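You operate a simulated robot arm through the tools that you are given. There is no shell and no other tool.

Carry out the task below with a simulated robot arm. There is one attempt and no reset: what you move stays moved.

TASK
Feed fine sand and grit, one measure each, into the orange pot.
Fine: one push at the blue hopper, gate shut, tray out; move the pot to the brown tray, tray in, gate open, one push, gate shut. The other pots, lids and switches stay. Set down upright: what you pick out.

The check looks at the end state, three seconds after you hand in, the way a careful person would. Anything else that was tipped, shoved, dropped, spilled or broken makes it a failure. A push-on lid holds only when it is set on centred and level and pressed home; a screw cap is set on level and turned clockwise until tight.

THE ROBOT
A 7-joint arm with a two-finger gripper, fixed in place. Base frame: the origin is on the floor under the middle of its stand, x ahead of it, y to its left, z up. Readings come in m, degrees, newtons and seconds.
With the tool pointing down near the work surface it reaches from about 0.28 to 0.72 m from the base axis. Its first joint turns from -166.0 to 166.0 degrees. Payload 2.94 kg.
The TCP is the grasp point between the finger pads, 0.03 m short of the fingertips. In the tool frame z runs along the fingers and y along their closing line. The gripper opens to 0.138 m; its body begins 0.109 m behind the TCP.
Orientation is told as [roll, pitch, yaw] about the base's x, y, z axes, in that order, counted from this pose: with the fingers straight down and closing along the base's y, the tool's x points along the base's -x, its y along +y and its z along -z.

THE INTERFACE
- The arm moves only by the tool nudge_tool. Its argument "plan" is a list of rows, each an object of numbers (a shift or turn left out is 0, a gripper value left out holds the last): "tx", "ty", "tz": the shift along the base's x, y, z in cm; "rx", "ry", "rz": the turn, a rotation vector about the base's x, y, z in degrees; "gripper": the opening in per cent of the stroke, from 0 (shut) to 100 (fully open). In form: [{"tx": .., "ty": .., "tz": .., "rx": .., "ry": .., "rz": .., "gripper": ..}, ...]. A call has 1 to 20 rows; each row is the pose to reach, as a shift and turn from the pose commanded when the call began. Rows are played at 5 a second. More than 0.05 m and 8.6 degrees between two rows, or a gripper value outside its range, and nothing of the call is played. A pose out of reach is approached as far as the arm can. The call stops where the force on the tool passes 60 N (or 10 N more than at its start, if that is more) or the arm is blocked; 0.2 s more then pass. Each finger travels about 0.072 m/s and halts on what it meets, pressing with about 39 N; the grip force reading is that of the motor and also rises with nothing between the fingers. The clock runs only during rows and for 0.2 s after the last one: add rows that repeat a pose to give the fingers time. It gives the time, the measured TCP pose, the force on the tool (base axes), the opening and the grip force at its end, in the units of the frame above (readings bear some noise), with the torque about the TCP (base axes, N m) and any sound that the robot's microphone picked up.
- Cameras (640 x 400 px; columns grow to the right, rows downward): "scene" is fixed at [0.0504, 0.5023, 1.5636]; the picture's right is [0.02, -1.00, 0.00], its down [-0.68, -0.01, -0.73] and it looks along [0.73, 0.01, -0.68] (base axes); focal length 214 px, centre (320, 200). "wrist" rides on the gripper at [0.071, 0.019, -0.146] in the tool frame; the picture's right is [-0.26, 0.96, 0.00], its down [-0.85, -0.23, -0.48] and it looks along [-0.46, -0.12, 0.88] (tool axes); focal length 280 px, centre (320, 200). There is no depth. A picture from a camera that has moved, and an enlarged one, comes with that camera's place and axes in the base frame and with its lens.
- grab_frame(camera): a new picture of that camera. It takes no simulated time.
- move_column(by): slides the trunk up (or, below 0, down) by that many m; the arm rides with it, the base frame stays. It gives what a move gives, with no picture.
- zoom(camera, box): a new picture of the part [left, top, right, bottom] of that camera's present view, enlarged. It takes no simulated time.
- close_job(): hands the job in; it is judged then, once.

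Nothing tells you positions but the pictures and the camera data. Unless the task says otherwise, let go and move clear before handing in.

The tools are called as name(argument=value, ...) on one line, values as JSON. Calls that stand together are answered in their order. nudge_tool: Moves the arm, as the interface text tells. Its arguments: {"type":"object","properties":{"plan":{"type":"array","items":{"type":"object","properties":{"tx":{"type":"number"},"ty":{"type":"number"},"tz":{"type":"number"},"rx":{"type":"number"},"ry":{"type":"number"},"rz":{"type":"number"},"gripper":{"type":"number"}}}}},"required":["plan"]} The other tools are called the same way: move_column (by) moves the trunk up or down; grab_frame (camera) takes a picture; zoom (camera, box) takes an enlarged picture of a part of a camera's view; close_job () hands the job in.

At the start:

```text
time: 0.0
eef_pos: [0.4803, 0.2501, 1.1212]
ee_rot: [0.0, 0.0, 0.0]
contact_force: [0.4, -0.5, -0.6]
ft_torque: [-0.02, -0.01, 0.0]
grip_width: 0.1382
finger_force: 0.0
trunk travel left (down, up): [-0.425, 0.029]
```

scene: 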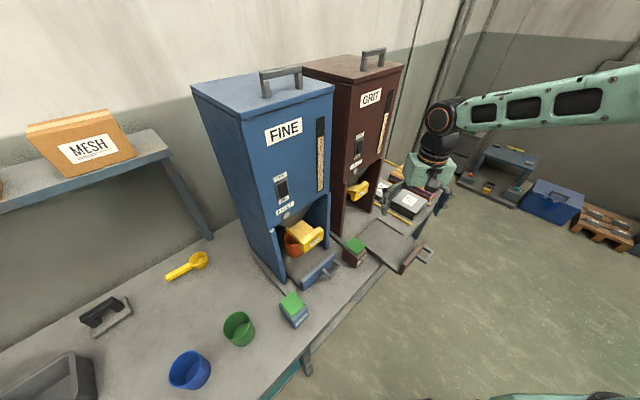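
wrist: 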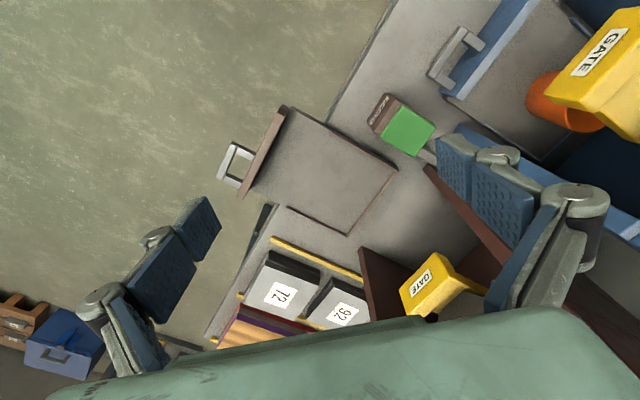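

I see a blue FINE hopper with the orange pot on its tray under a yellow gate, and a brown GRIT hopper whose tray is already pulled out. I'll look closer before moving anything.

zoom(camera="scene", box=[240, 160, 360, 320])

zoom(camera="scene", box=[320, 80, 460, 280])

zoom(camera="scene", box=[180, 60, 420, 220])

zoom(camera="wrist", box=[340, 0, 640, 200])

```text
2.50 times, centred on (300, 240) of scene
camera zoom: at [0.0504, 0.5023, 1.5636], right [0.02, -1.0, 0.0], down [-0.68, -0.01, -0.73], along [0.73, 0.01, -0.68], focal length 536 px, centre (370, 100)
```

zoom: 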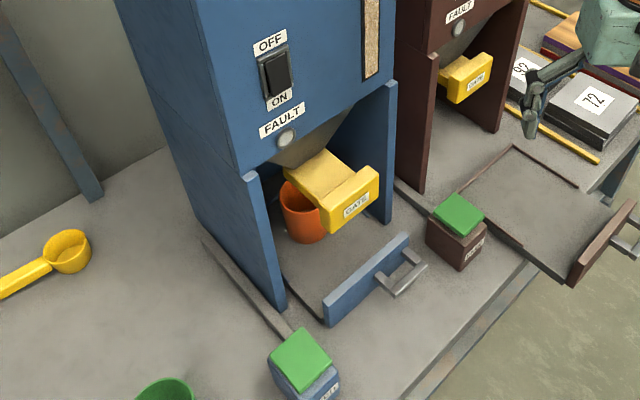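

```text
2.00 times, centred on (390, 180) of scene
camera zoom: at [0.0504, 0.5023, 1.5636], right [0.02, -1.0, 0.0], down [-0.68, -0.01, -0.73], along [0.73, 0.01, -0.68], focal length 429 px, centre (180, 240)
```

zoom: 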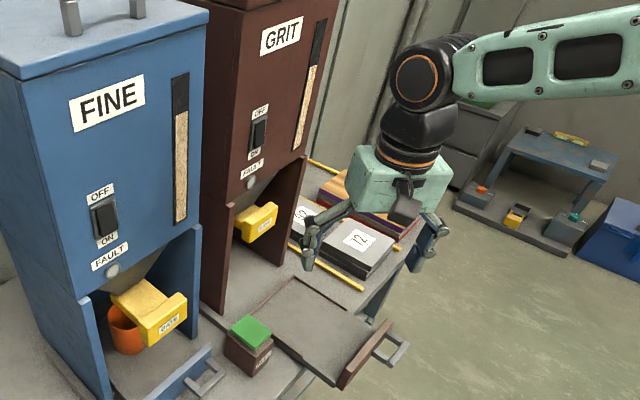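

```text
2.50 times, centred on (300, 140) of scene
camera zoom: at [0.0504, 0.5023, 1.5636], right [0.02, -1.0, 0.0], down [-0.68, -0.01, -0.73], along [0.73, 0.01, -0.68], focal length 536 px, centre (370, 350)
```

zoom: 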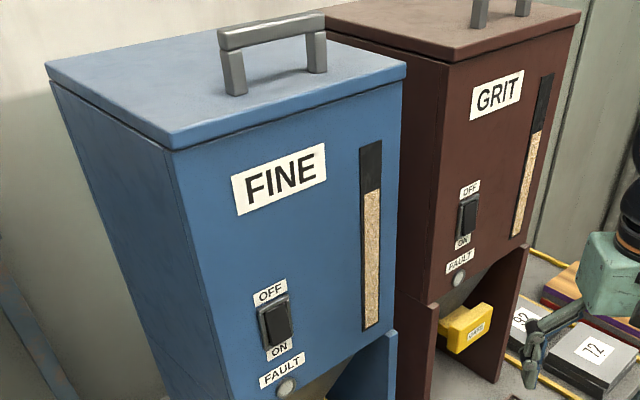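

```text
2.00 times, centred on (490, 100) of wrist
camera zoom: at [0.4089, 0.2703, 1.2684], right [0.26, 0.96, 0.0], down [0.85, -0.23, 0.48], along [0.46, -0.12, -0.88], focal length 561 px, centre (-20, 400)
```

zoom: 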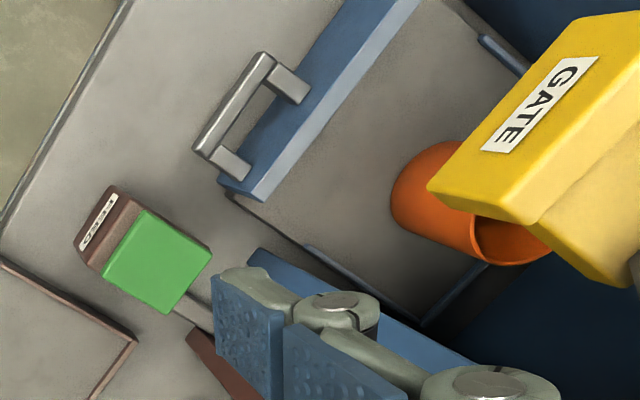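

The hoppers stand at about 45° to the base: the blue button is near (0.32, 0.59, 0.86), the brown button near (0.545, 0.37, 0.86), and the brown tray is pulled out towards me. I'll turn the wrist 45° and move in front of the blue hopper for a better look.

nudge_tool(plan=[{"tx": -2.2, "ty": 2.5, "rz": 6}, {"tx": -4.5, "ty": 5, "rz": 12}, {"tx": -7, "ty": 7.5, "rz": 18}, {"tx": -9, "ty": 10, "rz": 24}, {"tx": -11, "ty": 12.5, "rz": 30}, {"tx": -13.5, "ty": 15, "rz": 37}, {"tx": -15.5, "ty": 17.5, "rz": 45}, {"tx": -18, "ty": 20, "rz": 45}, {"tx": -18, "ty": 20, "rz": 45, "gripper": 0}, {"tx": -18, "ty": 20, "rz": 45, "gripper": 0}, {"tx": -18, "ty": 20, "rz": 45, "gripper": 0}, {"tx": -18, "ty": 20, "rz": 45, "gripper": 0}, {"tx": -18, "ty": 20, "rz": 45, "gripper": 0}])

grab_frame(camera="wrist")

grab_frame(camera="scene")

```text
time: 2.8
eef_pos: [0.3009, 0.448, 1.1218]
ee_rot: [0.0, 0.0, 45.0]
contact_force: [-1.0, -0.2, -0.2]
ft_torque: [0.04, -0.01, 0.02]
grip_width: 0.0001
finger_force: 28.7
trunk travel left (down, up): [-0.425, 0.029]
```

```text
taken
camera wrist: at [0.2358, 0.4138, 1.2681], right [-0.5, 0.87, 0.0], down [0.76, 0.44, 0.48], along [0.41, 0.24, -0.88], focal length 280 px, centre (320, 200)
```

wrist: 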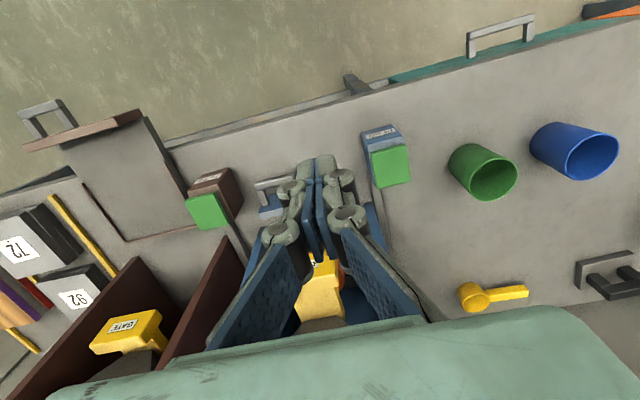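

```text
taken
```

scene: 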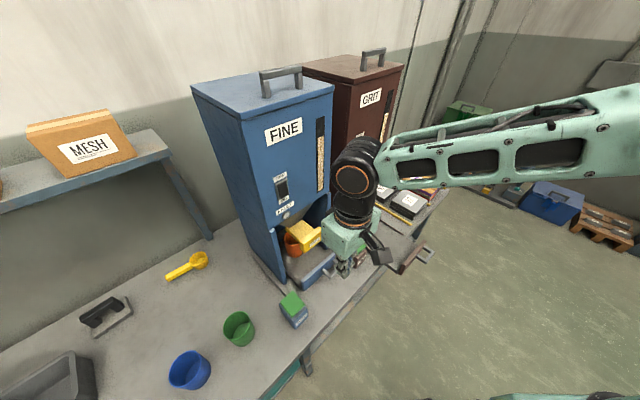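

The button positions agree between the two views. I'll zoom in on the blue button and the gates before pressing.

zoom(camera="wrist", box=[340, 110, 436, 206])

zoom(camera="wrist", box=[0, 220, 200, 380])

zoom(camera="scene", box=[260, 270, 324, 334])

```text
4.17 times, centred on (388, 158) of wrist
camera zoom: at [0.2358, 0.4138, 1.2681], right [-0.5, 0.87, 0.0], down [0.76, 0.44, 0.48], along [0.41, 0.24, -0.88], focal length 1168 px, centre (37, 375)
```

zoom: 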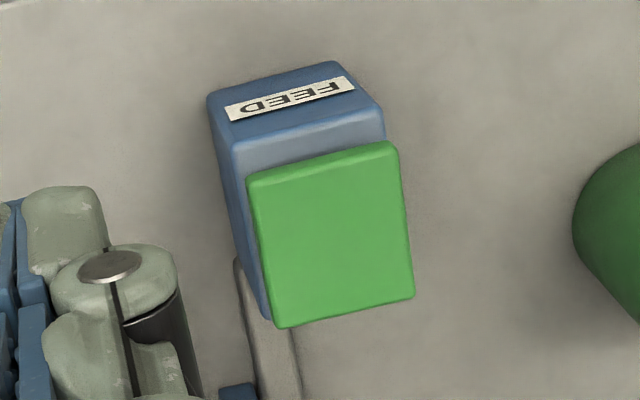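

```text
2.50 times, centred on (100, 300) of wrist
camera zoom: at [0.2358, 0.4138, 1.2681], right [-0.5, 0.87, 0.0], down [0.76, 0.44, 0.48], along [0.41, 0.24, -0.88], focal length 701 px, centre (870, -50)
```

zoom: 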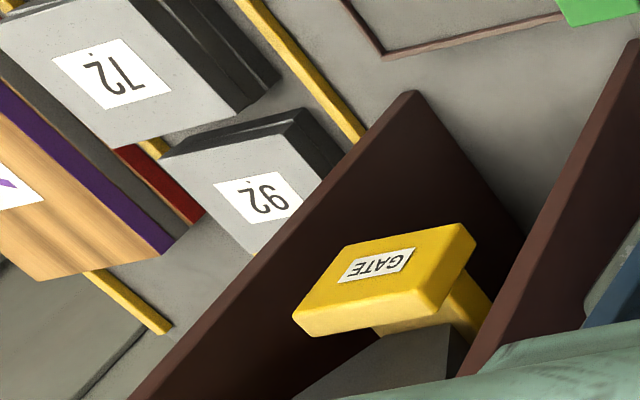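

```text
6.25 times, centred on (292, 302) of scene
camera zoom: at [0.0504, 0.5023, 1.5636], right [0.02, -1.0, 0.0], down [-0.68, -0.01, -0.73], along [0.73, 0.01, -0.68], focal length 1340 px, centre (495, -438)
```

zoom: 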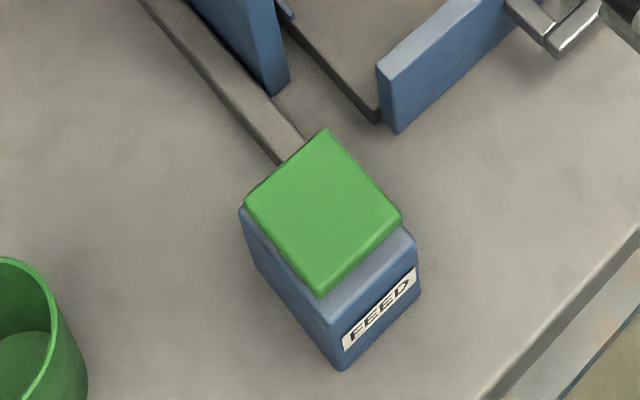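

The blue FEED button top is at about (0.322, 0.594, 0.855). I'll move the closed fingertips above it, then check before pressing.

nudge_tool(plan=[{"tx": 0.7, "ty": 4.5}, {"tx": 1.4, "ty": 9}, {"tx": 2.1, "ty": 14.6}, {"tx": 2.1, "ty": 14.6, "tz": -4}, {"tx": 2.1, "ty": 14.6, "tz": -8}, {"tx": 2.1, "ty": 14.6, "tz": -12}, {"tx": 2.1, "ty": 14.6, "tz": -16}, {"tx": 2.1, "ty": 14.6, "tz": -20}, {"tx": 2.1, "ty": 14.6, "tz": -20}])

grab_frame(camera="wrist")

grab_frame(camera="scene")

```text
refused: row 3 steps farther than a row can; nothing moved
```

```text
taken
camera wrist: at [0.2358, 0.4138, 1.2681], right [-0.5, 0.87, 0.0], down [0.76, 0.44, 0.48], along [0.41, 0.24, -0.88], focal length 280 px, centre (320, 200)
```

wrist: 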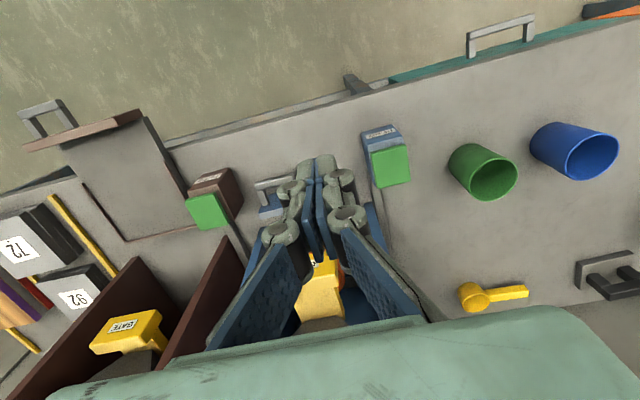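

```text
taken
```

scene: 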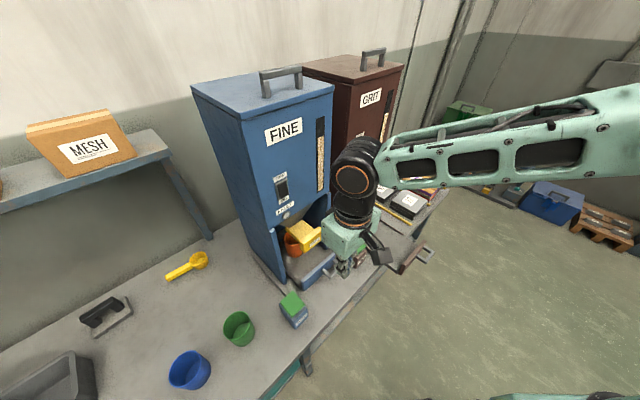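

The plan was refused because one row was too long, and nothing moved. I'll replay it with smaller steps to get above the blue button.

nudge_tool(plan=[{"tx": 0.5, "ty": 3.7}, {"tx": 1.0, "ty": 7.4}, {"tx": 1.6, "ty": 11}, {"tx": 2.1, "ty": 14.6}, {"tx": 2.1, "ty": 14.6, "tz": -4}, {"tx": 2.1, "ty": 14.6, "tz": -8}, {"tx": 2.1, "ty": 14.6, "tz": -12}, {"tx": 2.1, "ty": 14.6, "tz": -16}, {"tx": 2.1, "ty": 14.6, "tz": -20}, {"tx": 2.1, "ty": 14.6, "tz": -20}])

grab_frame(camera="wrist")

grab_frame(camera="scene")

```text
time: 5.0
eef_pos: [0.323, 0.599, 0.9221]
ee_rot: [0.0, 0.1, 45.1]
contact_force: [0.1, 0.5, -0.5]
ft_torque: [-0.02, 0.0, -0.01]
grip_width: 0.0
finger_force: 28.6
trunk travel left (down, up): [-0.425, 0.029]
```

```text
taken
camera wrist: at [0.2581, 0.5625, 1.0681], right [-0.5, 0.87, 0.0], down [0.76, 0.44, 0.48], along [0.41, 0.24, -0.88], focal length 280 px, centre (320, 200)
```

wrist: 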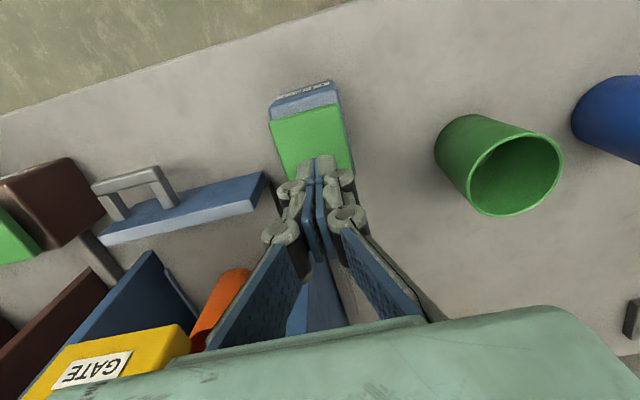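

```text
taken
```

scene: 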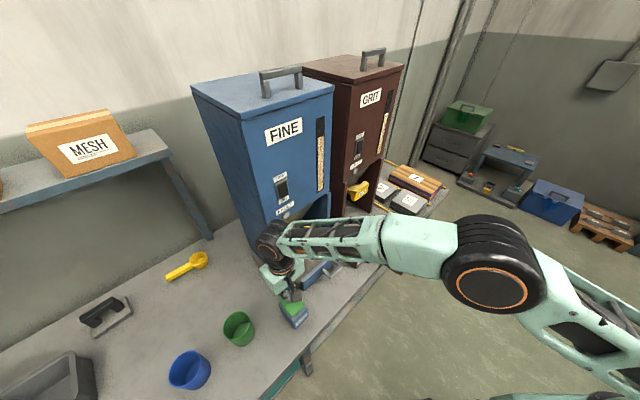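

zoom(camera="wrist", box=[250, 70, 378, 198])

zoom(camera="scene", box=[250, 230, 346, 330])

```text
3.12 times, centred on (314, 134) of wrist
camera zoom: at [0.2581, 0.5625, 1.0681], right [-0.5, 0.87, 0.0], down [0.76, 0.44, 0.48], along [0.41, 0.24, -0.88], focal length 876 px, centre (339, 406)
```

zoom: 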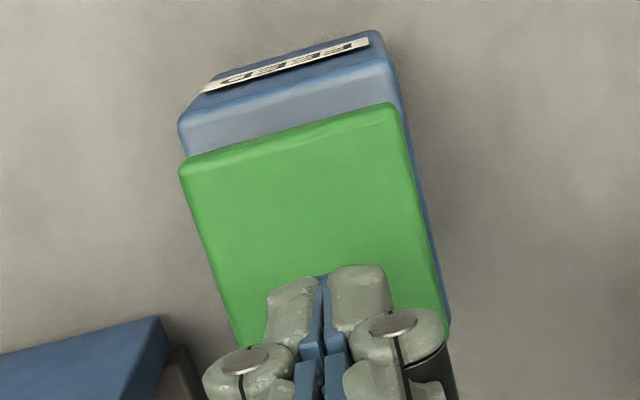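

```text
4.00 times, centred on (298, 280) of scene
camera zoom: at [0.0504, 0.5023, 1.5636], right [0.02, -1.0, 0.0], down [-0.68, -0.01, -0.73], along [0.73, 0.01, -0.68], focal length 858 px, centre (408, -120)
```

zoom: 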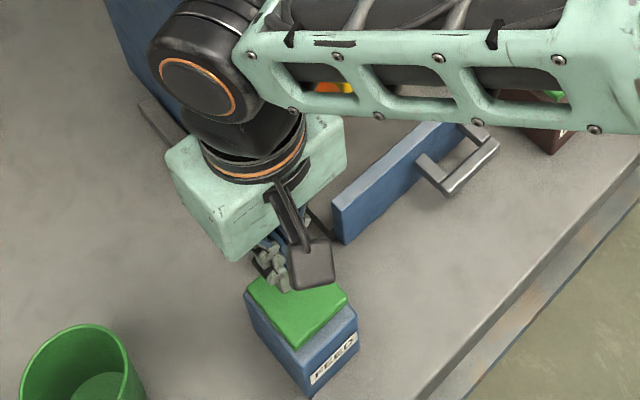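

The fingertips are just behind the button's centre. I'll shift slightly towards its middle and come down to just above the cap.

nudge_tool(plan=[{"tx": -0.3, "ty": -0.7, "tz": 0}, {"tx": -0.3, "ty": -0.7, "tz": -1.5}, {"tx": -0.3, "ty": -0.7, "tz": -3.0}, {"tx": -0.3, "ty": -0.7, "tz": -3.0}])

zoom(camera="wrist", box=[250, 70, 378, 198])

```text
time: 6.0
eef_pos: [0.3182, 0.5902, 0.892]
ee_rot: [0.0, 0.0, 45.0]
contact_force: [0.3, -0.3, 0.1]
ft_torque: [0.0, -0.01, 0.03]
grip_width: 0.0
finger_force: 28.3
trunk travel left (down, up): [-0.425, 0.029]
```

```text
3.12 times, centred on (314, 134) of wrist
camera zoom: at [0.2534, 0.5547, 1.0384], right [-0.5, 0.87, 0.0], down [0.76, 0.44, 0.48], along [0.41, 0.24, -0.88], focal length 876 px, centre (339, 406)
```

zoom: 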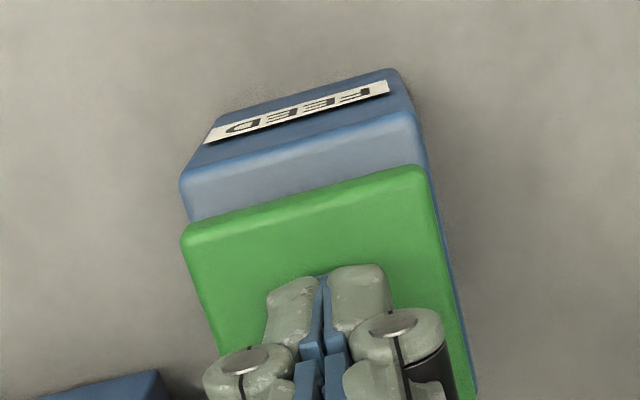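

Fingertips are centred over the button, a few millimetres above it. I'll press slowly and watch the force and sound.

nudge_tool(plan=[{"tz": -0.2}, {"tz": -0.4}, {"tz": -0.6}, {"tz": -0.8}, {"tz": -1.0}])

```text
time: 7.2
eef_pos: [0.3199, 0.5898, 0.8823]
ee_rot: [0.0, 0.1, 45.0]
contact_force: [0.0, 0.5, -0.1]
ft_torque: [0.02, 0.0, 0.03]
grip_width: 0.0
finger_force: 28.4
trunk travel left (down, up): [-0.425, 0.029]
```

nudge_tool(plan=[{"tz": -0.15}, {"tz": -0.3}, {"tz": -0.45}])

zoom(camera="wrist", box=[250, 70, 378, 198])

```text
time: 8.0
eef_pos: [0.3202, 0.5897, 0.8776]
ee_rot: [-0.1, 0.0, 45.0]
contact_force: [0.7, -1.1, 0.9]
ft_torque: [0.0, 0.02, 0.01]
grip_width: 0.0063
finger_force: 28.0
trunk travel left (down, up): [-0.425, 0.029]
```

```text
3.12 times, centred on (314, 134) of wrist
camera zoom: at [0.2546, 0.5532, 1.0244], right [-0.5, 0.87, 0.0], down [0.76, 0.44, 0.48], along [0.41, 0.24, -0.88], focal length 876 px, centre (339, 406)
```

zoom: 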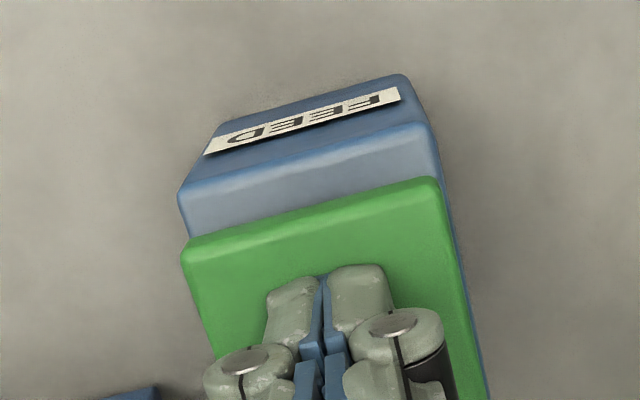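

nudge_tool(plan=[{"tz": 0}, {"tz": -0.1}, {"tz": -0.1}])

```text
time: 8.8
eef_pos: [0.319, 0.5888, 0.8758]
ee_rot: [-0.1, 0.0, 45.0]
contact_force: [0.8, 0.0, 1.2]
ft_torque: [0.0, -0.02, 0.01]
grip_width: 0.0062
finger_force: 28.2
trunk travel left (down, up): [-0.425, 0.029]
```

nudge_tool(plan=[{"tz": -0.1}, {"tz": -0.2}, {"tz": -0.2}])

zoom(camera="scene", box=[250, 230, 346, 330])

zoom(camera="wrist", box=[250, 70, 378, 198])

```text
time: 9.6
eef_pos: [0.3178, 0.5879, 0.8749]
ee_rot: [0.0, 0.0, 45.0]
contact_force: [1.8, 0.9, 2.3]
ft_torque: [0.02, -0.05, -0.04]
grip_width: 0.0061
finger_force: 29.0
trunk travel left (down, up): [-0.425, 0.029]
heard: click
```

```text
4.00 times, centred on (298, 280) of scene
camera zoom: at [0.0504, 0.5023, 1.5636], right [0.02, -1.0, 0.0], down [-0.68, -0.01, -0.73], along [0.73, 0.01, -0.68], focal length 858 px, centre (408, -120)
```

zoom: 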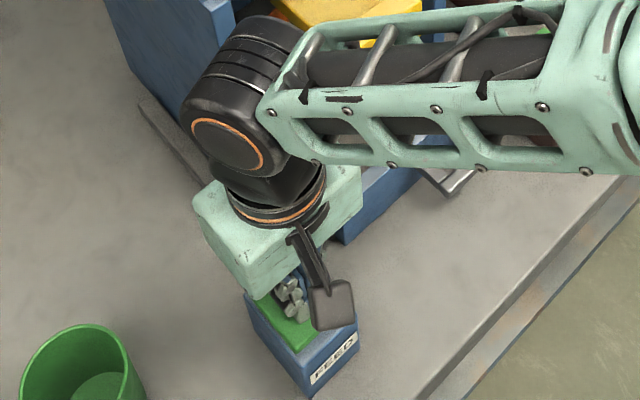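

```text
3.12 times, centred on (314, 134) of wrist
camera zoom: at [0.2538, 0.5533, 1.021], right [-0.5, 0.87, 0.0], down [0.76, 0.44, 0.48], along [0.41, 0.24, -0.88], focal length 876 px, centre (339, 406)
```

zoom: 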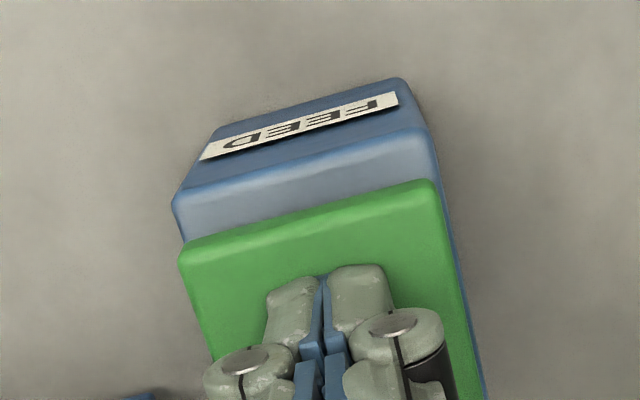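

I heard the click, so the one measure should be released. I'll lift straight off and inspect the blue hopper.

nudge_tool(plan=[{"tz": 0.5}, {"tz": 1.5}, {"tz": 4}, {"tz": 7}, {"tz": 10}, {"tz": 13}, {"tz": 13}, {"tz": 13}, {"tz": 13}, {"tz": 13}])

grab_frame(camera="wrist")

zoom(camera="scene", box=[220, 150, 380, 250])

```text
time: 11.8
eef_pos: [0.317, 0.5902, 1.0031]
ee_rot: [0.0, 0.0, 45.0]
contact_force: [-0.7, 0.1, -0.3]
ft_torque: [-0.02, -0.02, -0.01]
grip_width: 0.0
finger_force: 28.1
trunk travel left (down, up): [-0.425, 0.029]
```

```text
taken
camera wrist: at [0.253, 0.5539, 1.1506], right [-0.5, 0.87, 0.0], down [0.76, 0.44, 0.48], along [0.41, 0.24, -0.88], focal length 280 px, centre (320, 200)
```

wrist: 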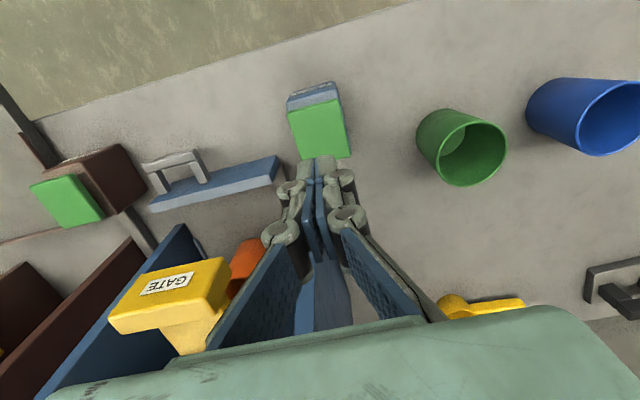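

```text
4.00 times, centred on (300, 200) of scene
camera zoom: at [0.0504, 0.5023, 1.5636], right [0.02, -1.0, 0.0], down [-0.68, -0.01, -0.73], along [0.73, 0.01, -0.68], focal length 858 px, centre (400, 200)
```

zoom: 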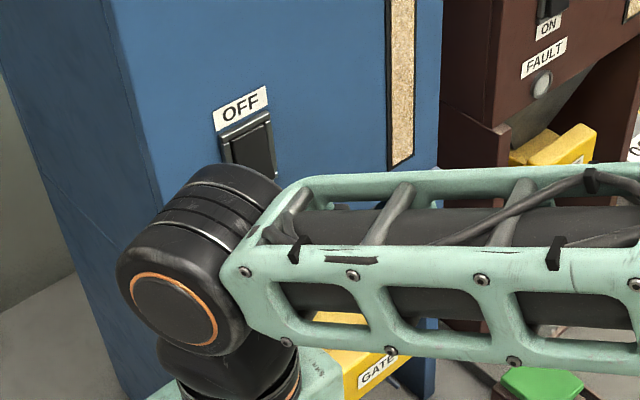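

nudge_tool(plan=[{"tx": 0, "ty": -4, "tz": 2}, {"tx": 0, "ty": -8, "tz": 4}, {"tx": 0, "ty": -12, "tz": 6}, {"tx": 0, "ty": -16, "tz": 7}, {"tx": 0, "ty": -20, "tz": 8}, {"tx": 0, "ty": -24, "tz": 8}, {"tx": 0, "ty": -28, "tz": 8}, {"tx": 0, "ty": -28, "tz": 8}])

grab_frame(camera="scene")

zoom(camera="scene", box=[250, 160, 354, 270])

grab_frame(camera="wrist")

```text
time: 13.6
eef_pos: [0.3183, 0.3095, 1.0841]
ee_rot: [-0.1, 0.0, 45.1]
contact_force: [-0.7, 0.5, -0.6]
ft_torque: [-0.01, 0.01, -0.02]
grip_width: 0.0
finger_force: 28.1
trunk travel left (down, up): [-0.425, 0.029]
```

```text
taken
```

scene: 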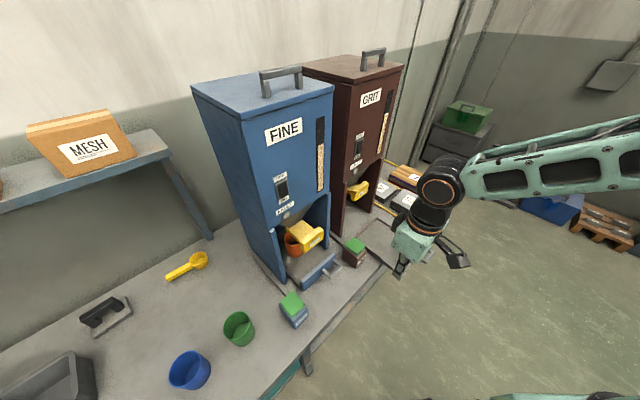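

```text
3.64 times, centred on (302, 215) of scene
camera zoom: at [0.0504, 0.5023, 1.5636], right [0.02, -1.0, 0.0], down [-0.68, -0.01, -0.73], along [0.73, 0.01, -0.68], focal length 780 px, centre (386, 146)
```

zoom: 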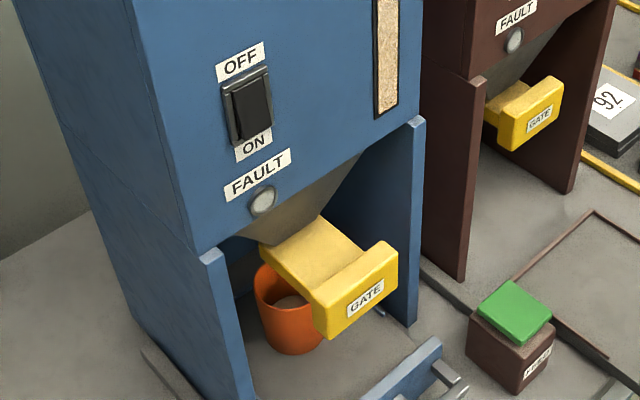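

```text
taken
camera wrist: at [0.2534, 0.2743, 1.2304], right [-0.5, 0.87, 0.0], down [0.76, 0.44, 0.48], along [0.41, 0.24, -0.88], focal length 280 px, centre (320, 200)
```

wrist: 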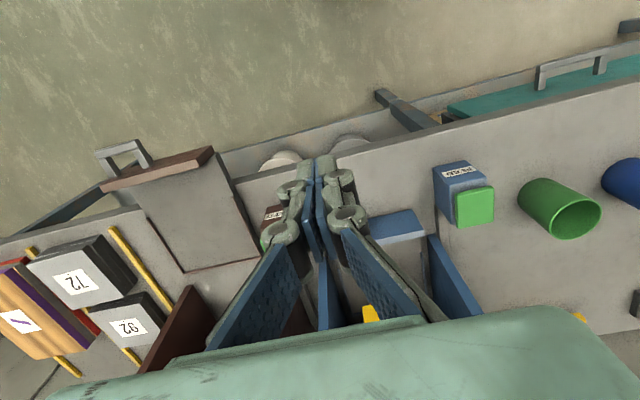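

Sand is now visible inside the orange pot and the fault lamp is dark. I'll examine the gates closely so I can push the blue one shut.

zoom(camera="scene", box=[280, 205, 330, 260])

zoom(camera="scene", box=[335, 165, 385, 215])

```text
7.27 times, centred on (305, 232) of scene
camera zoom: at [0.0504, 0.5023, 1.5636], right [0.02, -1.0, 0.0], down [-0.68, -0.01, -0.73], along [0.73, 0.01, -0.68], focal length 1560 px, centre (429, -36)
```

zoom: 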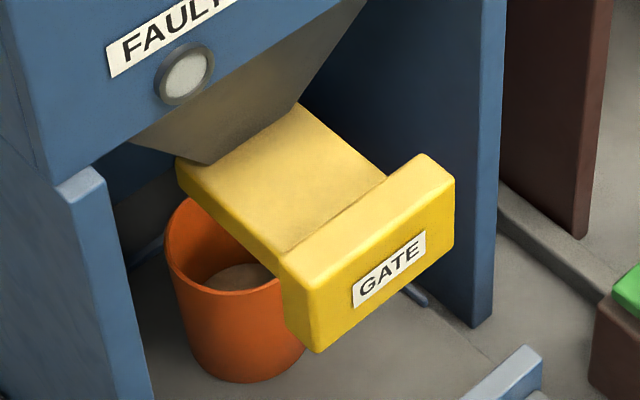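

```text
8.00 times, centred on (360, 190) of scene
camera zoom: at [0.0504, 0.5023, 1.5636], right [0.02, -1.0, 0.0], down [-0.68, -0.01, -0.73], along [0.73, 0.01, -0.68], focal length 1716 px, centre (0, 280)
```

zoom: 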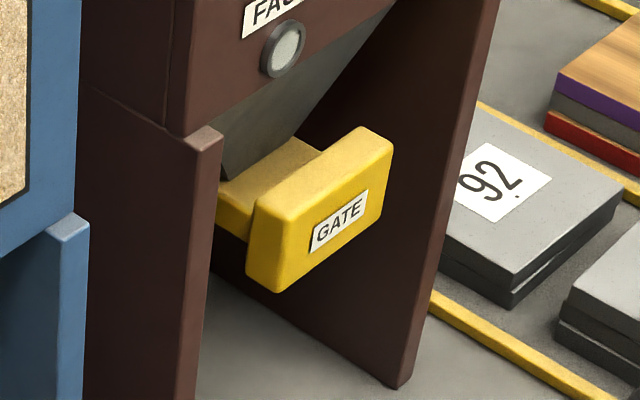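

The gate is a blade with a front block at z about 0.94–0.99. The blue one stands out about 4.4 cm further than the shut brown one. I'll tilt the tool 45° so the fingers point forward, and line up in front of the blue gate block.

nudge_tool(plan=[{"tx": 1.4, "ty": 2.3, "tz": 0, "rx": 5.3, "ry": -5.3}, {"tx": 2.8, "ty": 4.6, "tz": 0, "rx": 10.6, "ry": -10.6}, {"tx": 4.2, "ty": 6.9, "tz": 0, "rx": 15.9, "ry": -15.9}, {"tx": 5.6, "ty": 9.2, "tz": 0, "rx": 21.2, "ry": -21.2}, {"tx": 7.0, "ty": 11.5, "tz": -1.5, "rx": 26.5, "ry": -26.5}, {"tx": 8.3, "ty": 13.7, "tz": -3, "rx": 31.8, "ry": -31.8}, {"tx": 8.3, "ty": 13.7, "tz": -6, "rx": 31.8, "ry": -31.8}, {"tx": 8.3, "ty": 13.7, "tz": -10, "rx": 31.8, "ry": -31.8}, {"tx": 8.3, "ty": 13.7, "tz": -10, "rx": 31.8, "ry": -31.8}])

grab_frame(camera="wrist")

grab_frame(camera="scene")

```text
time: 15.6
eef_pos: [0.4035, 0.4472, 0.9849]
ee_rot: [0.1, -45.0, 44.8]
contact_force: [0.1, 0.2, -0.5]
ft_torque: [0.01, -0.03, 0.0]
grip_width: 0.0001
finger_force: 28.7
trunk travel left (down, up): [-0.425, 0.029]
```

```text
taken
camera wrist: at [0.2813, 0.3531, 1.0381], right [-0.55, 0.81, 0.19], down [0.35, 0.02, 0.94], along [0.76, 0.58, -0.3], focal length 280 px, centre (320, 200)
```

wrist: 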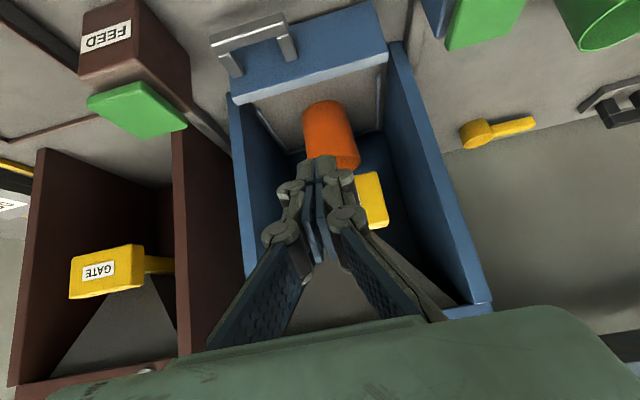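

```text
taken
```

scene: 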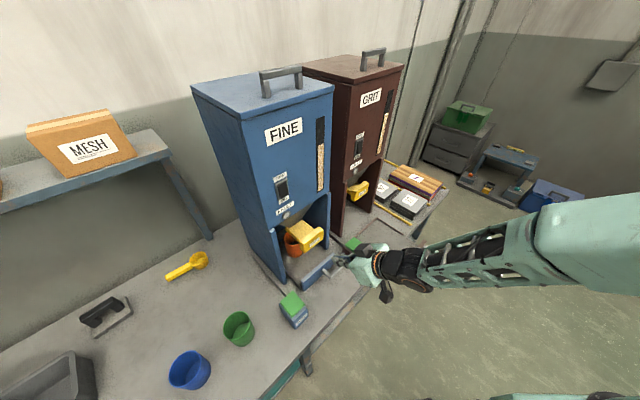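

nudge_tool(plan=[{"tx": 1.4, "ty": 1.4}, {"tx": 2.8, "ty": 2.8}, {"tx": 4.2, "ty": 4.2}, {"tx": 5.0, "ty": 5.0}, {"tx": 5.0, "ty": 5.0}])

grab_frame(camera="wrist")

zoom(camera="scene", box=[260, 190, 380, 290])

```text
time: 16.8
eef_pos: [0.4523, 0.4958, 0.9853]
ee_rot: [0.1, -45.0, 45.0]
contact_force: [0.3, 0.5, 0.1]
ft_torque: [-0.04, -0.01, 0.02]
grip_width: 0.0
finger_force: 28.5
trunk travel left (down, up): [-0.425, 0.029]
```

```text
taken
camera wrist: at [0.3296, 0.4029, 1.0377], right [-0.55, 0.81, 0.19], down [0.35, 0.02, 0.94], along [0.76, 0.58, -0.3], focal length 280 px, centre (320, 200)
```

wrist: 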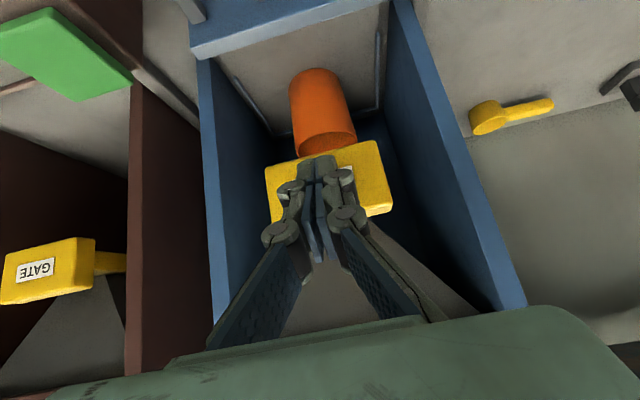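

```text
4.00 times, centred on (320, 240) of scene
camera zoom: at [0.0504, 0.5023, 1.5636], right [0.02, -1.0, 0.0], down [-0.68, -0.01, -0.73], along [0.73, 0.01, -0.68], focal length 858 px, centre (320, 40)
```

zoom: 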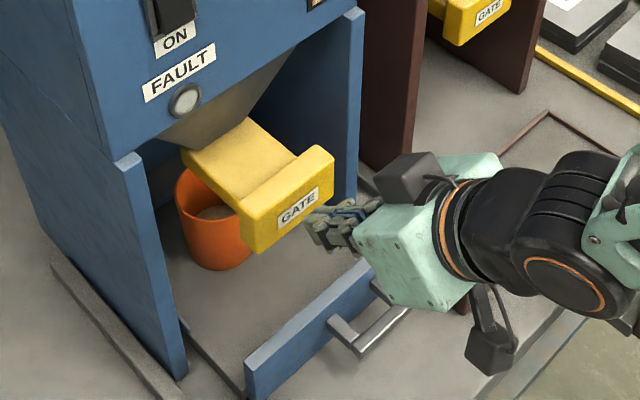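

nudge_tool(plan=[{"tx": 0.5, "ty": 0.5}, {"tx": 1.0, "ty": 1.0}, {"tx": 1.5, "ty": 1.5}, {"tx": 1.5, "ty": 1.5}])

zoom(camera="scene", box=[260, 190, 380, 290])

```text
time: 17.8
eef_pos: [0.4673, 0.5115, 0.9822]
ee_rot: [0.0, -44.9, 44.9]
contact_force: [-1.2, -1.8, 0.5]
ft_torque: [-0.03, 0.06, -0.02]
grip_width: 0.0059
finger_force: 28.5
trunk travel left (down, up): [-0.425, 0.029]
```

```text
4.00 times, centred on (320, 240) of scene
camera zoom: at [0.0504, 0.5023, 1.5636], right [0.02, -1.0, 0.0], down [-0.68, -0.01, -0.73], along [0.73, 0.01, -0.68], focal length 858 px, centre (320, 40)
```

zoom: 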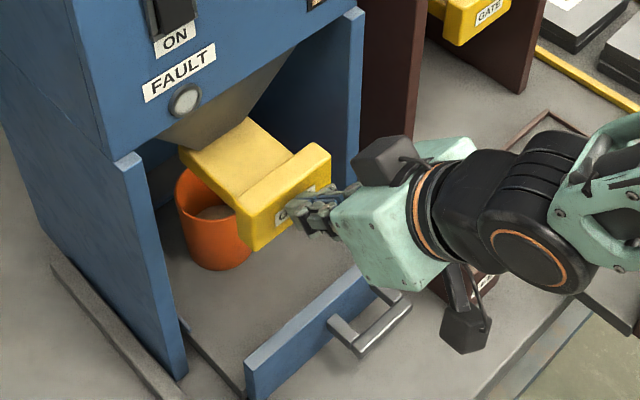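

Contact is made at low force and the gate has begun to slide. I'll keep pushing it home.

nudge_tool(plan=[{"tx": 0.4, "ty": 0.4}, {"tx": 0.8, "ty": 0.8}, {"tx": 1.2, "ty": 1.2}, {"tx": 1.6, "ty": 1.6}, {"tx": 2.0, "ty": 2.0}, {"tx": 2.0, "ty": 2.0}])

zoom(camera="scene", box=[260, 190, 380, 290])

```text
time: 19.2
eef_pos: [0.4871, 0.5318, 0.9836]
ee_rot: [-0.1, -45.0, 44.8]
contact_force: [-1.5, -0.5, -0.8]
ft_torque: [0.04, 0.01, 0.03]
grip_width: 0.0059
finger_force: 28.2
trunk travel left (down, up): [-0.425, 0.029]
```

```text
4.00 times, centred on (320, 240) of scene
camera zoom: at [0.0504, 0.5023, 1.5636], right [0.02, -1.0, 0.0], down [-0.68, -0.01, -0.73], along [0.73, 0.01, -0.68], focal length 858 px, centre (320, 40)
```

zoom: 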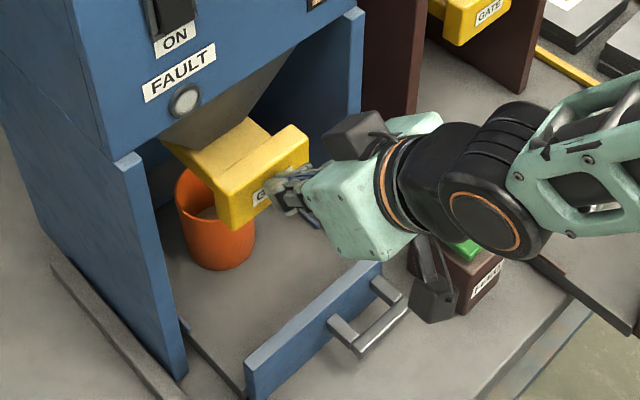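

nudge_tool(plan=[{"tx": 0.3, "ty": 0.3}, {"tx": 0.6, "ty": 0.6}, {"tx": 0.8, "ty": 0.8}, {"tx": 1.0, "ty": 1.0}, {"tx": 1.2, "ty": 1.2}, {"tx": 1.2, "ty": 1.2}])

zoom(camera="scene", box=[260, 190, 380, 290])

```text
time: 20.6
eef_pos: [0.4964, 0.5414, 0.9851]
ee_rot: [0.0, -45.0, 44.9]
contact_force: [-11.8, -15.8, 3.1]
ft_torque: [-0.03, 0.04, -0.1]
grip_width: 0.0059
finger_force: 28.8
trunk travel left (down, up): [-0.425, 0.029]
```

```text
4.00 times, centred on (320, 240) of scene
camera zoom: at [0.0504, 0.5023, 1.5636], right [0.02, -1.0, 0.0], down [-0.68, -0.01, -0.73], along [0.73, 0.01, -0.68], focal length 858 px, centre (320, 40)
```

zoom: 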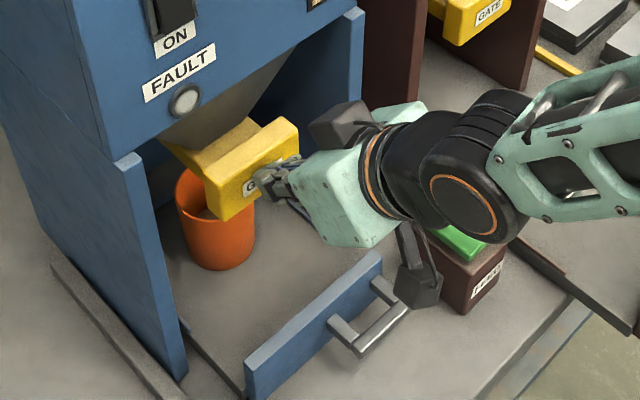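

The force rose to about 20 N at the expected travel, so the blue gate is against its stop. I'll back off and compare it with the brown gate.

nudge_tool(plan=[{"tx": -1.5, "ty": -1.5}, {"tx": -4, "ty": -4}, {"tx": -7, "ty": -7}, {"tx": -10, "ty": -10}, {"tx": -13, "ty": -13}, {"tx": -16, "ty": -16, "tz": 2}, {"tx": -18, "ty": -18, "tz": 4}, {"tx": -18, "ty": -18, "tz": 4}])

zoom(camera="scene", box=[260, 160, 400, 260])

grab_frame(camera="wrist")

```text
time: 22.4
eef_pos: [0.3188, 0.3649, 1.0243]
ee_rot: [-0.1, -45.1, 45.0]
contact_force: [0.3, 0.2, 0.0]
ft_torque: [0.01, 0.02, 0.0]
grip_width: 0.0001
finger_force: 28.4
trunk travel left (down, up): [-0.425, 0.029]
```

```text
4.00 times, centred on (330, 210) of scene
camera zoom: at [0.0504, 0.5023, 1.5636], right [0.02, -1.0, 0.0], down [-0.68, -0.01, -0.73], along [0.73, 0.01, -0.68], focal length 858 px, centre (280, 160)
```

zoom: 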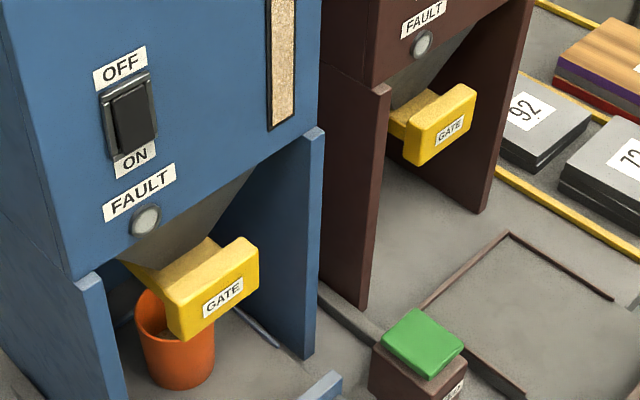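

```text
taken
camera wrist: at [0.1962, 0.2709, 1.0767], right [-0.55, 0.81, 0.19], down [0.35, 0.02, 0.94], along [0.76, 0.58, -0.3], focal length 280 px, centre (320, 200)
```

wrist: 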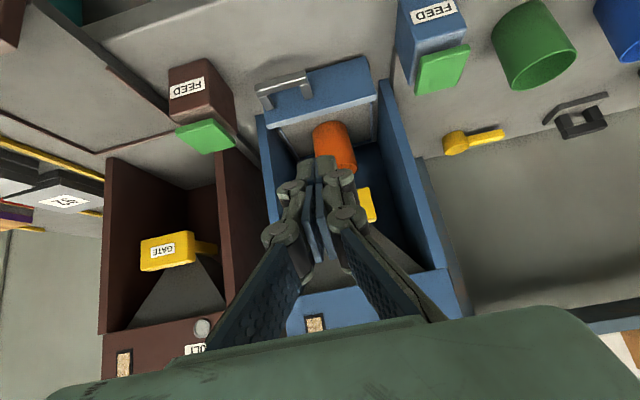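

The blue gate now sits like the shut brown one. Next is the blue tray, so I'll look at its handle closely.

zoom(camera="scene", box=[290, 235, 350, 300])

zoom(camera="wrist", box=[230, 40, 390, 140])

zoom(camera="scene", box=[340, 210, 440, 275])

```text
6.15 times, centred on (320, 268) of scene
camera zoom: at [0.0504, 0.5023, 1.5636], right [0.02, -1.0, 0.0], down [-0.68, -0.01, -0.73], along [0.73, 0.01, -0.68], focal length 1320 px, centre (320, -215)
```

zoom: 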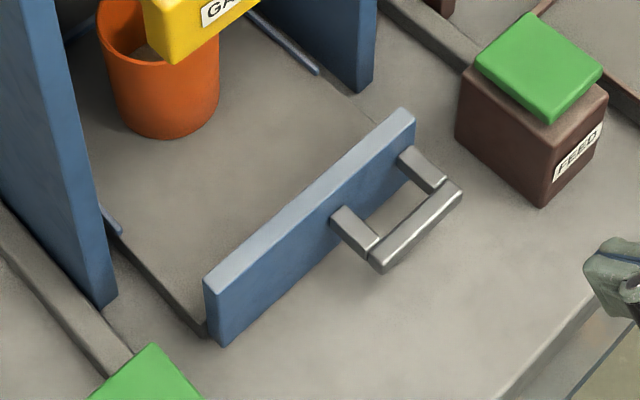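

```text
4.00 times, centred on (310, 90) of wrist
camera zoom: at [0.1962, 0.2709, 1.0767], right [-0.55, 0.81, 0.19], down [0.35, 0.02, 0.94], along [0.76, 0.58, -0.3], focal length 1122 px, centre (360, 640)
```

zoom: 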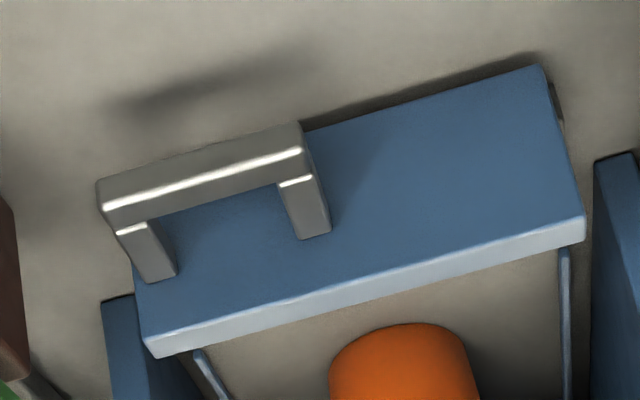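

```text
6.15 times, centred on (390, 242) of scene
camera zoom: at [0.0504, 0.5023, 1.5636], right [0.02, -1.0, 0.0], down [-0.68, -0.01, -0.73], along [0.73, 0.01, -0.68], focal length 1320 px, centre (-111, -62)
```

zoom: 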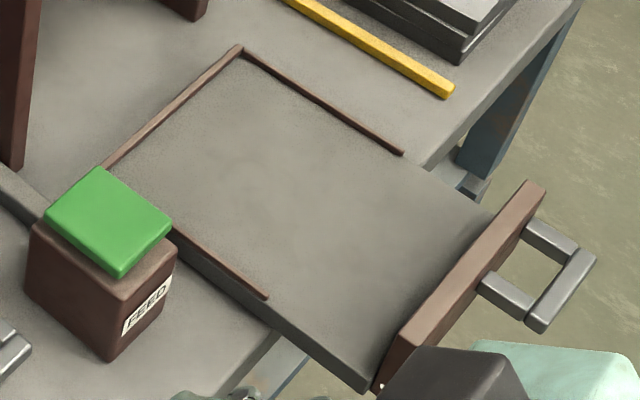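

The tray handle bar is at about a forward distance of 0.648 m, z about 0.80, offset right of the tray centre. I'll set the tool vertical again and turn it so the fingers close across the bar.

nudge_tool(plan=[{"rx": -5.3, "ry": 5.3, "tz": 2}, {"rx": -10.6, "ry": 10.6, "tz": 4}, {"rx": -15.9, "ry": 15.9, "tz": 5}, {"rx": -21.2, "ry": 21.2, "tz": 5}, {"rx": -26.5, "ry": 26.5, "tz": 5}, {"rx": -31.82, "ry": 31.82, "tz": 5}, {"rx": -31.82, "ry": 31.82, "tz": 5}])

nudge_tool(plan=[{"rz": -8, "tx": 1, "ty": 0.5, "gripper": 25}, {"rz": -16, "tx": 2, "ty": 1}, {"rz": -24, "tx": 3, "ty": 1.5}, {"rz": -32, "tx": 4, "ty": 2}, {"rz": -40, "tx": 5, "ty": 2.5}, {"rz": -48, "tx": 6, "ty": 3}, {"rz": -56, "tx": 7, "ty": 3.5}, {"rz": -64, "tx": 8, "ty": 4}, {"rz": -72, "tx": 9, "ty": 4.5}, {"rz": -80, "tx": 10, "ty": 5}, {"rz": -88, "tx": 11, "ty": 5.5}, {"rz": -90, "tx": 12, "ty": 6}, {"rz": -90, "tx": 12, "ty": 6}])

grab_frame(camera="wrist")

grab_frame(camera="scene")

```text
time: 23.3
eef_pos: [0.3689, 0.318, 1.0743]
ee_rot: [0.1, -20.3, 36.4]
contact_force: [-0.9, 0.3, 0.1]
ft_torque: [-0.02, 0.0, -0.03]
grip_width: 0.0
finger_force: 28.5
trunk travel left (down, up): [-0.425, 0.029]
stopped in row 4: the arm was blocked; the commanded pose is now the measured one
```

```text
time: 26.1
eef_pos: [0.4899, 0.3774, 1.0758]
ee_rot: [0.7, -20.4, -53.7]
contact_force: [0.2, -0.1, 0.2]
ft_torque: [0.0, -0.02, 0.01]
grip_width: 0.0342
finger_force: 0.1
trunk travel left (down, up): [-0.425, 0.029]
```

```text
taken
camera wrist: at [0.4338, 0.4846, 1.1893], right [0.92, 0.38, 0.1], down [0.18, -0.65, 0.74], along [0.34, -0.66, -0.66], focal length 280 px, centre (320, 200)
```

wrist: 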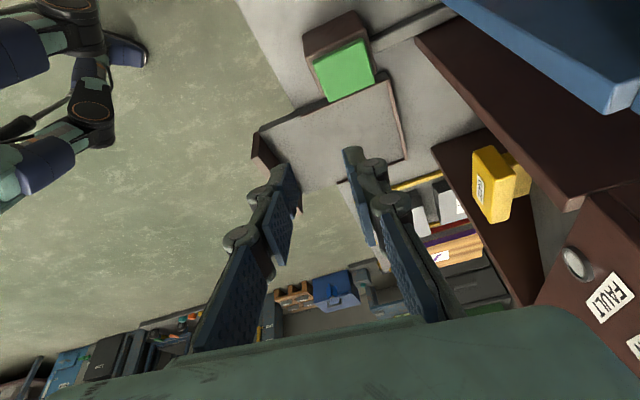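

```text
taken
```

scene: 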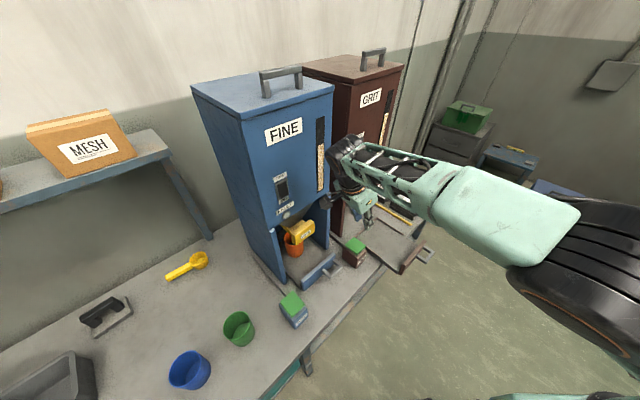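

The arm stopped partway through untilting, probably at a joint limit, so the tool is still tilted 20°. Nothing was touched. I'll straighten it here first, then correct the yaw.

nudge_tool(plan=[{"rx": 5.5, "ry": 4.0}, {"rx": 11, "ry": 8}, {"rx": 16.5, "ry": 12.06}, {"rx": 16.5, "ry": 12.06}])

```text
time: 27.1
eef_pos: [0.4902, 0.379, 1.0766]
ee_rot: [0.7, 0.0, -53.6]
contact_force: [0.3, 0.5, 0.1]
ft_torque: [0.0, -0.01, 0.0]
grip_width: 0.0345
finger_force: 0.1
trunk travel left (down, up): [-0.425, 0.029]
```

nudge_tool(plan=[{"tx": -0.7, "ty": 2.3, "tz": -2, "rx": -0.2, "ry": 0.2, "rz": 3}, {"tx": -1.4, "ty": 4.6, "tz": -4, "rx": -0.3, "ry": 0.4, "rz": 6}, {"tx": -2.1, "ty": 6.8, "tz": -6, "rx": -0.4, "ry": 0.55, "rz": 8.6}, {"tx": -2.1, "ty": 6.8, "tz": -9, "rx": -0.4, "ry": 0.55, "rz": 8.6}, {"tx": -2.1, "ty": 6.8, "tz": -12, "rx": -0.4, "ry": 0.55, "rz": 8.6}, {"tx": -2.1, "ty": 6.8, "tz": -12, "rx": -0.4, "ry": 0.55, "rz": 8.6}])

grab_frame(camera="wrist")

grab_frame(camera="scene")

```text
time: 28.5
eef_pos: [0.4707, 0.4454, 0.9565]
ee_rot: [-0.1, -0.2, -45.1]
contact_force: [0.4, -1.0, -0.2]
ft_torque: [-0.02, -0.01, -0.01]
grip_width: 0.0341
finger_force: 0.0
trunk travel left (down, up): [-0.425, 0.029]
```

```text
taken
camera wrist: at [0.4331, 0.5107, 1.1011], right [0.87, 0.5, 0.0], down [0.44, -0.76, 0.48], along [0.24, -0.41, -0.88], focal length 280 px, centre (320, 200)
```

wrist: 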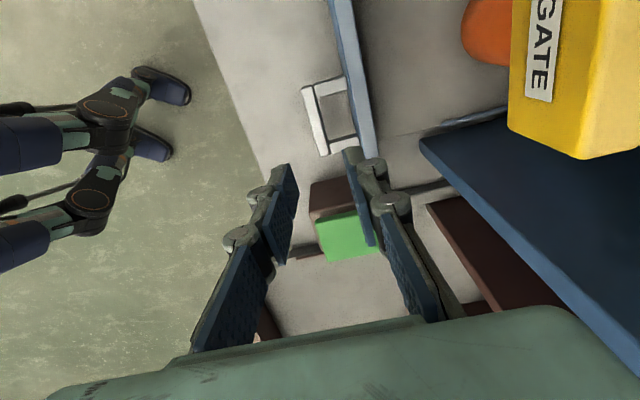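

```text
taken
```

scene: 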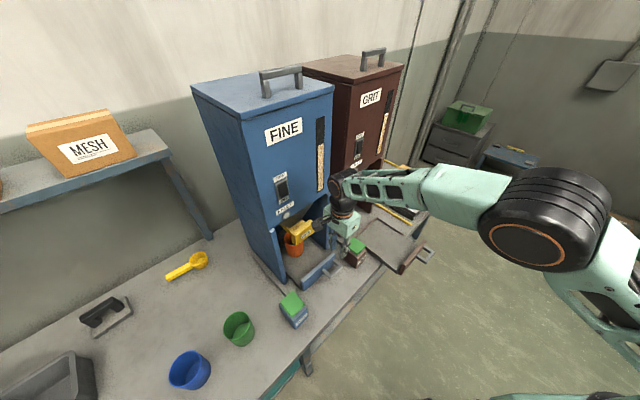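

zoom(camera="wrist", box=[280, 50, 400, 180])

```text
3.08 times, centred on (340, 115) of wrist
camera zoom: at [0.4331, 0.5107, 1.1011], right [0.87, 0.5, 0.0], down [0.44, -0.76, 0.48], along [0.24, -0.41, -0.88], focal length 863 px, centre (258, 462)
```

zoom: 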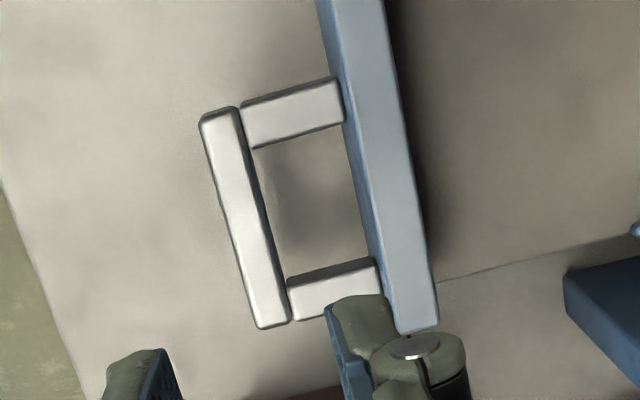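

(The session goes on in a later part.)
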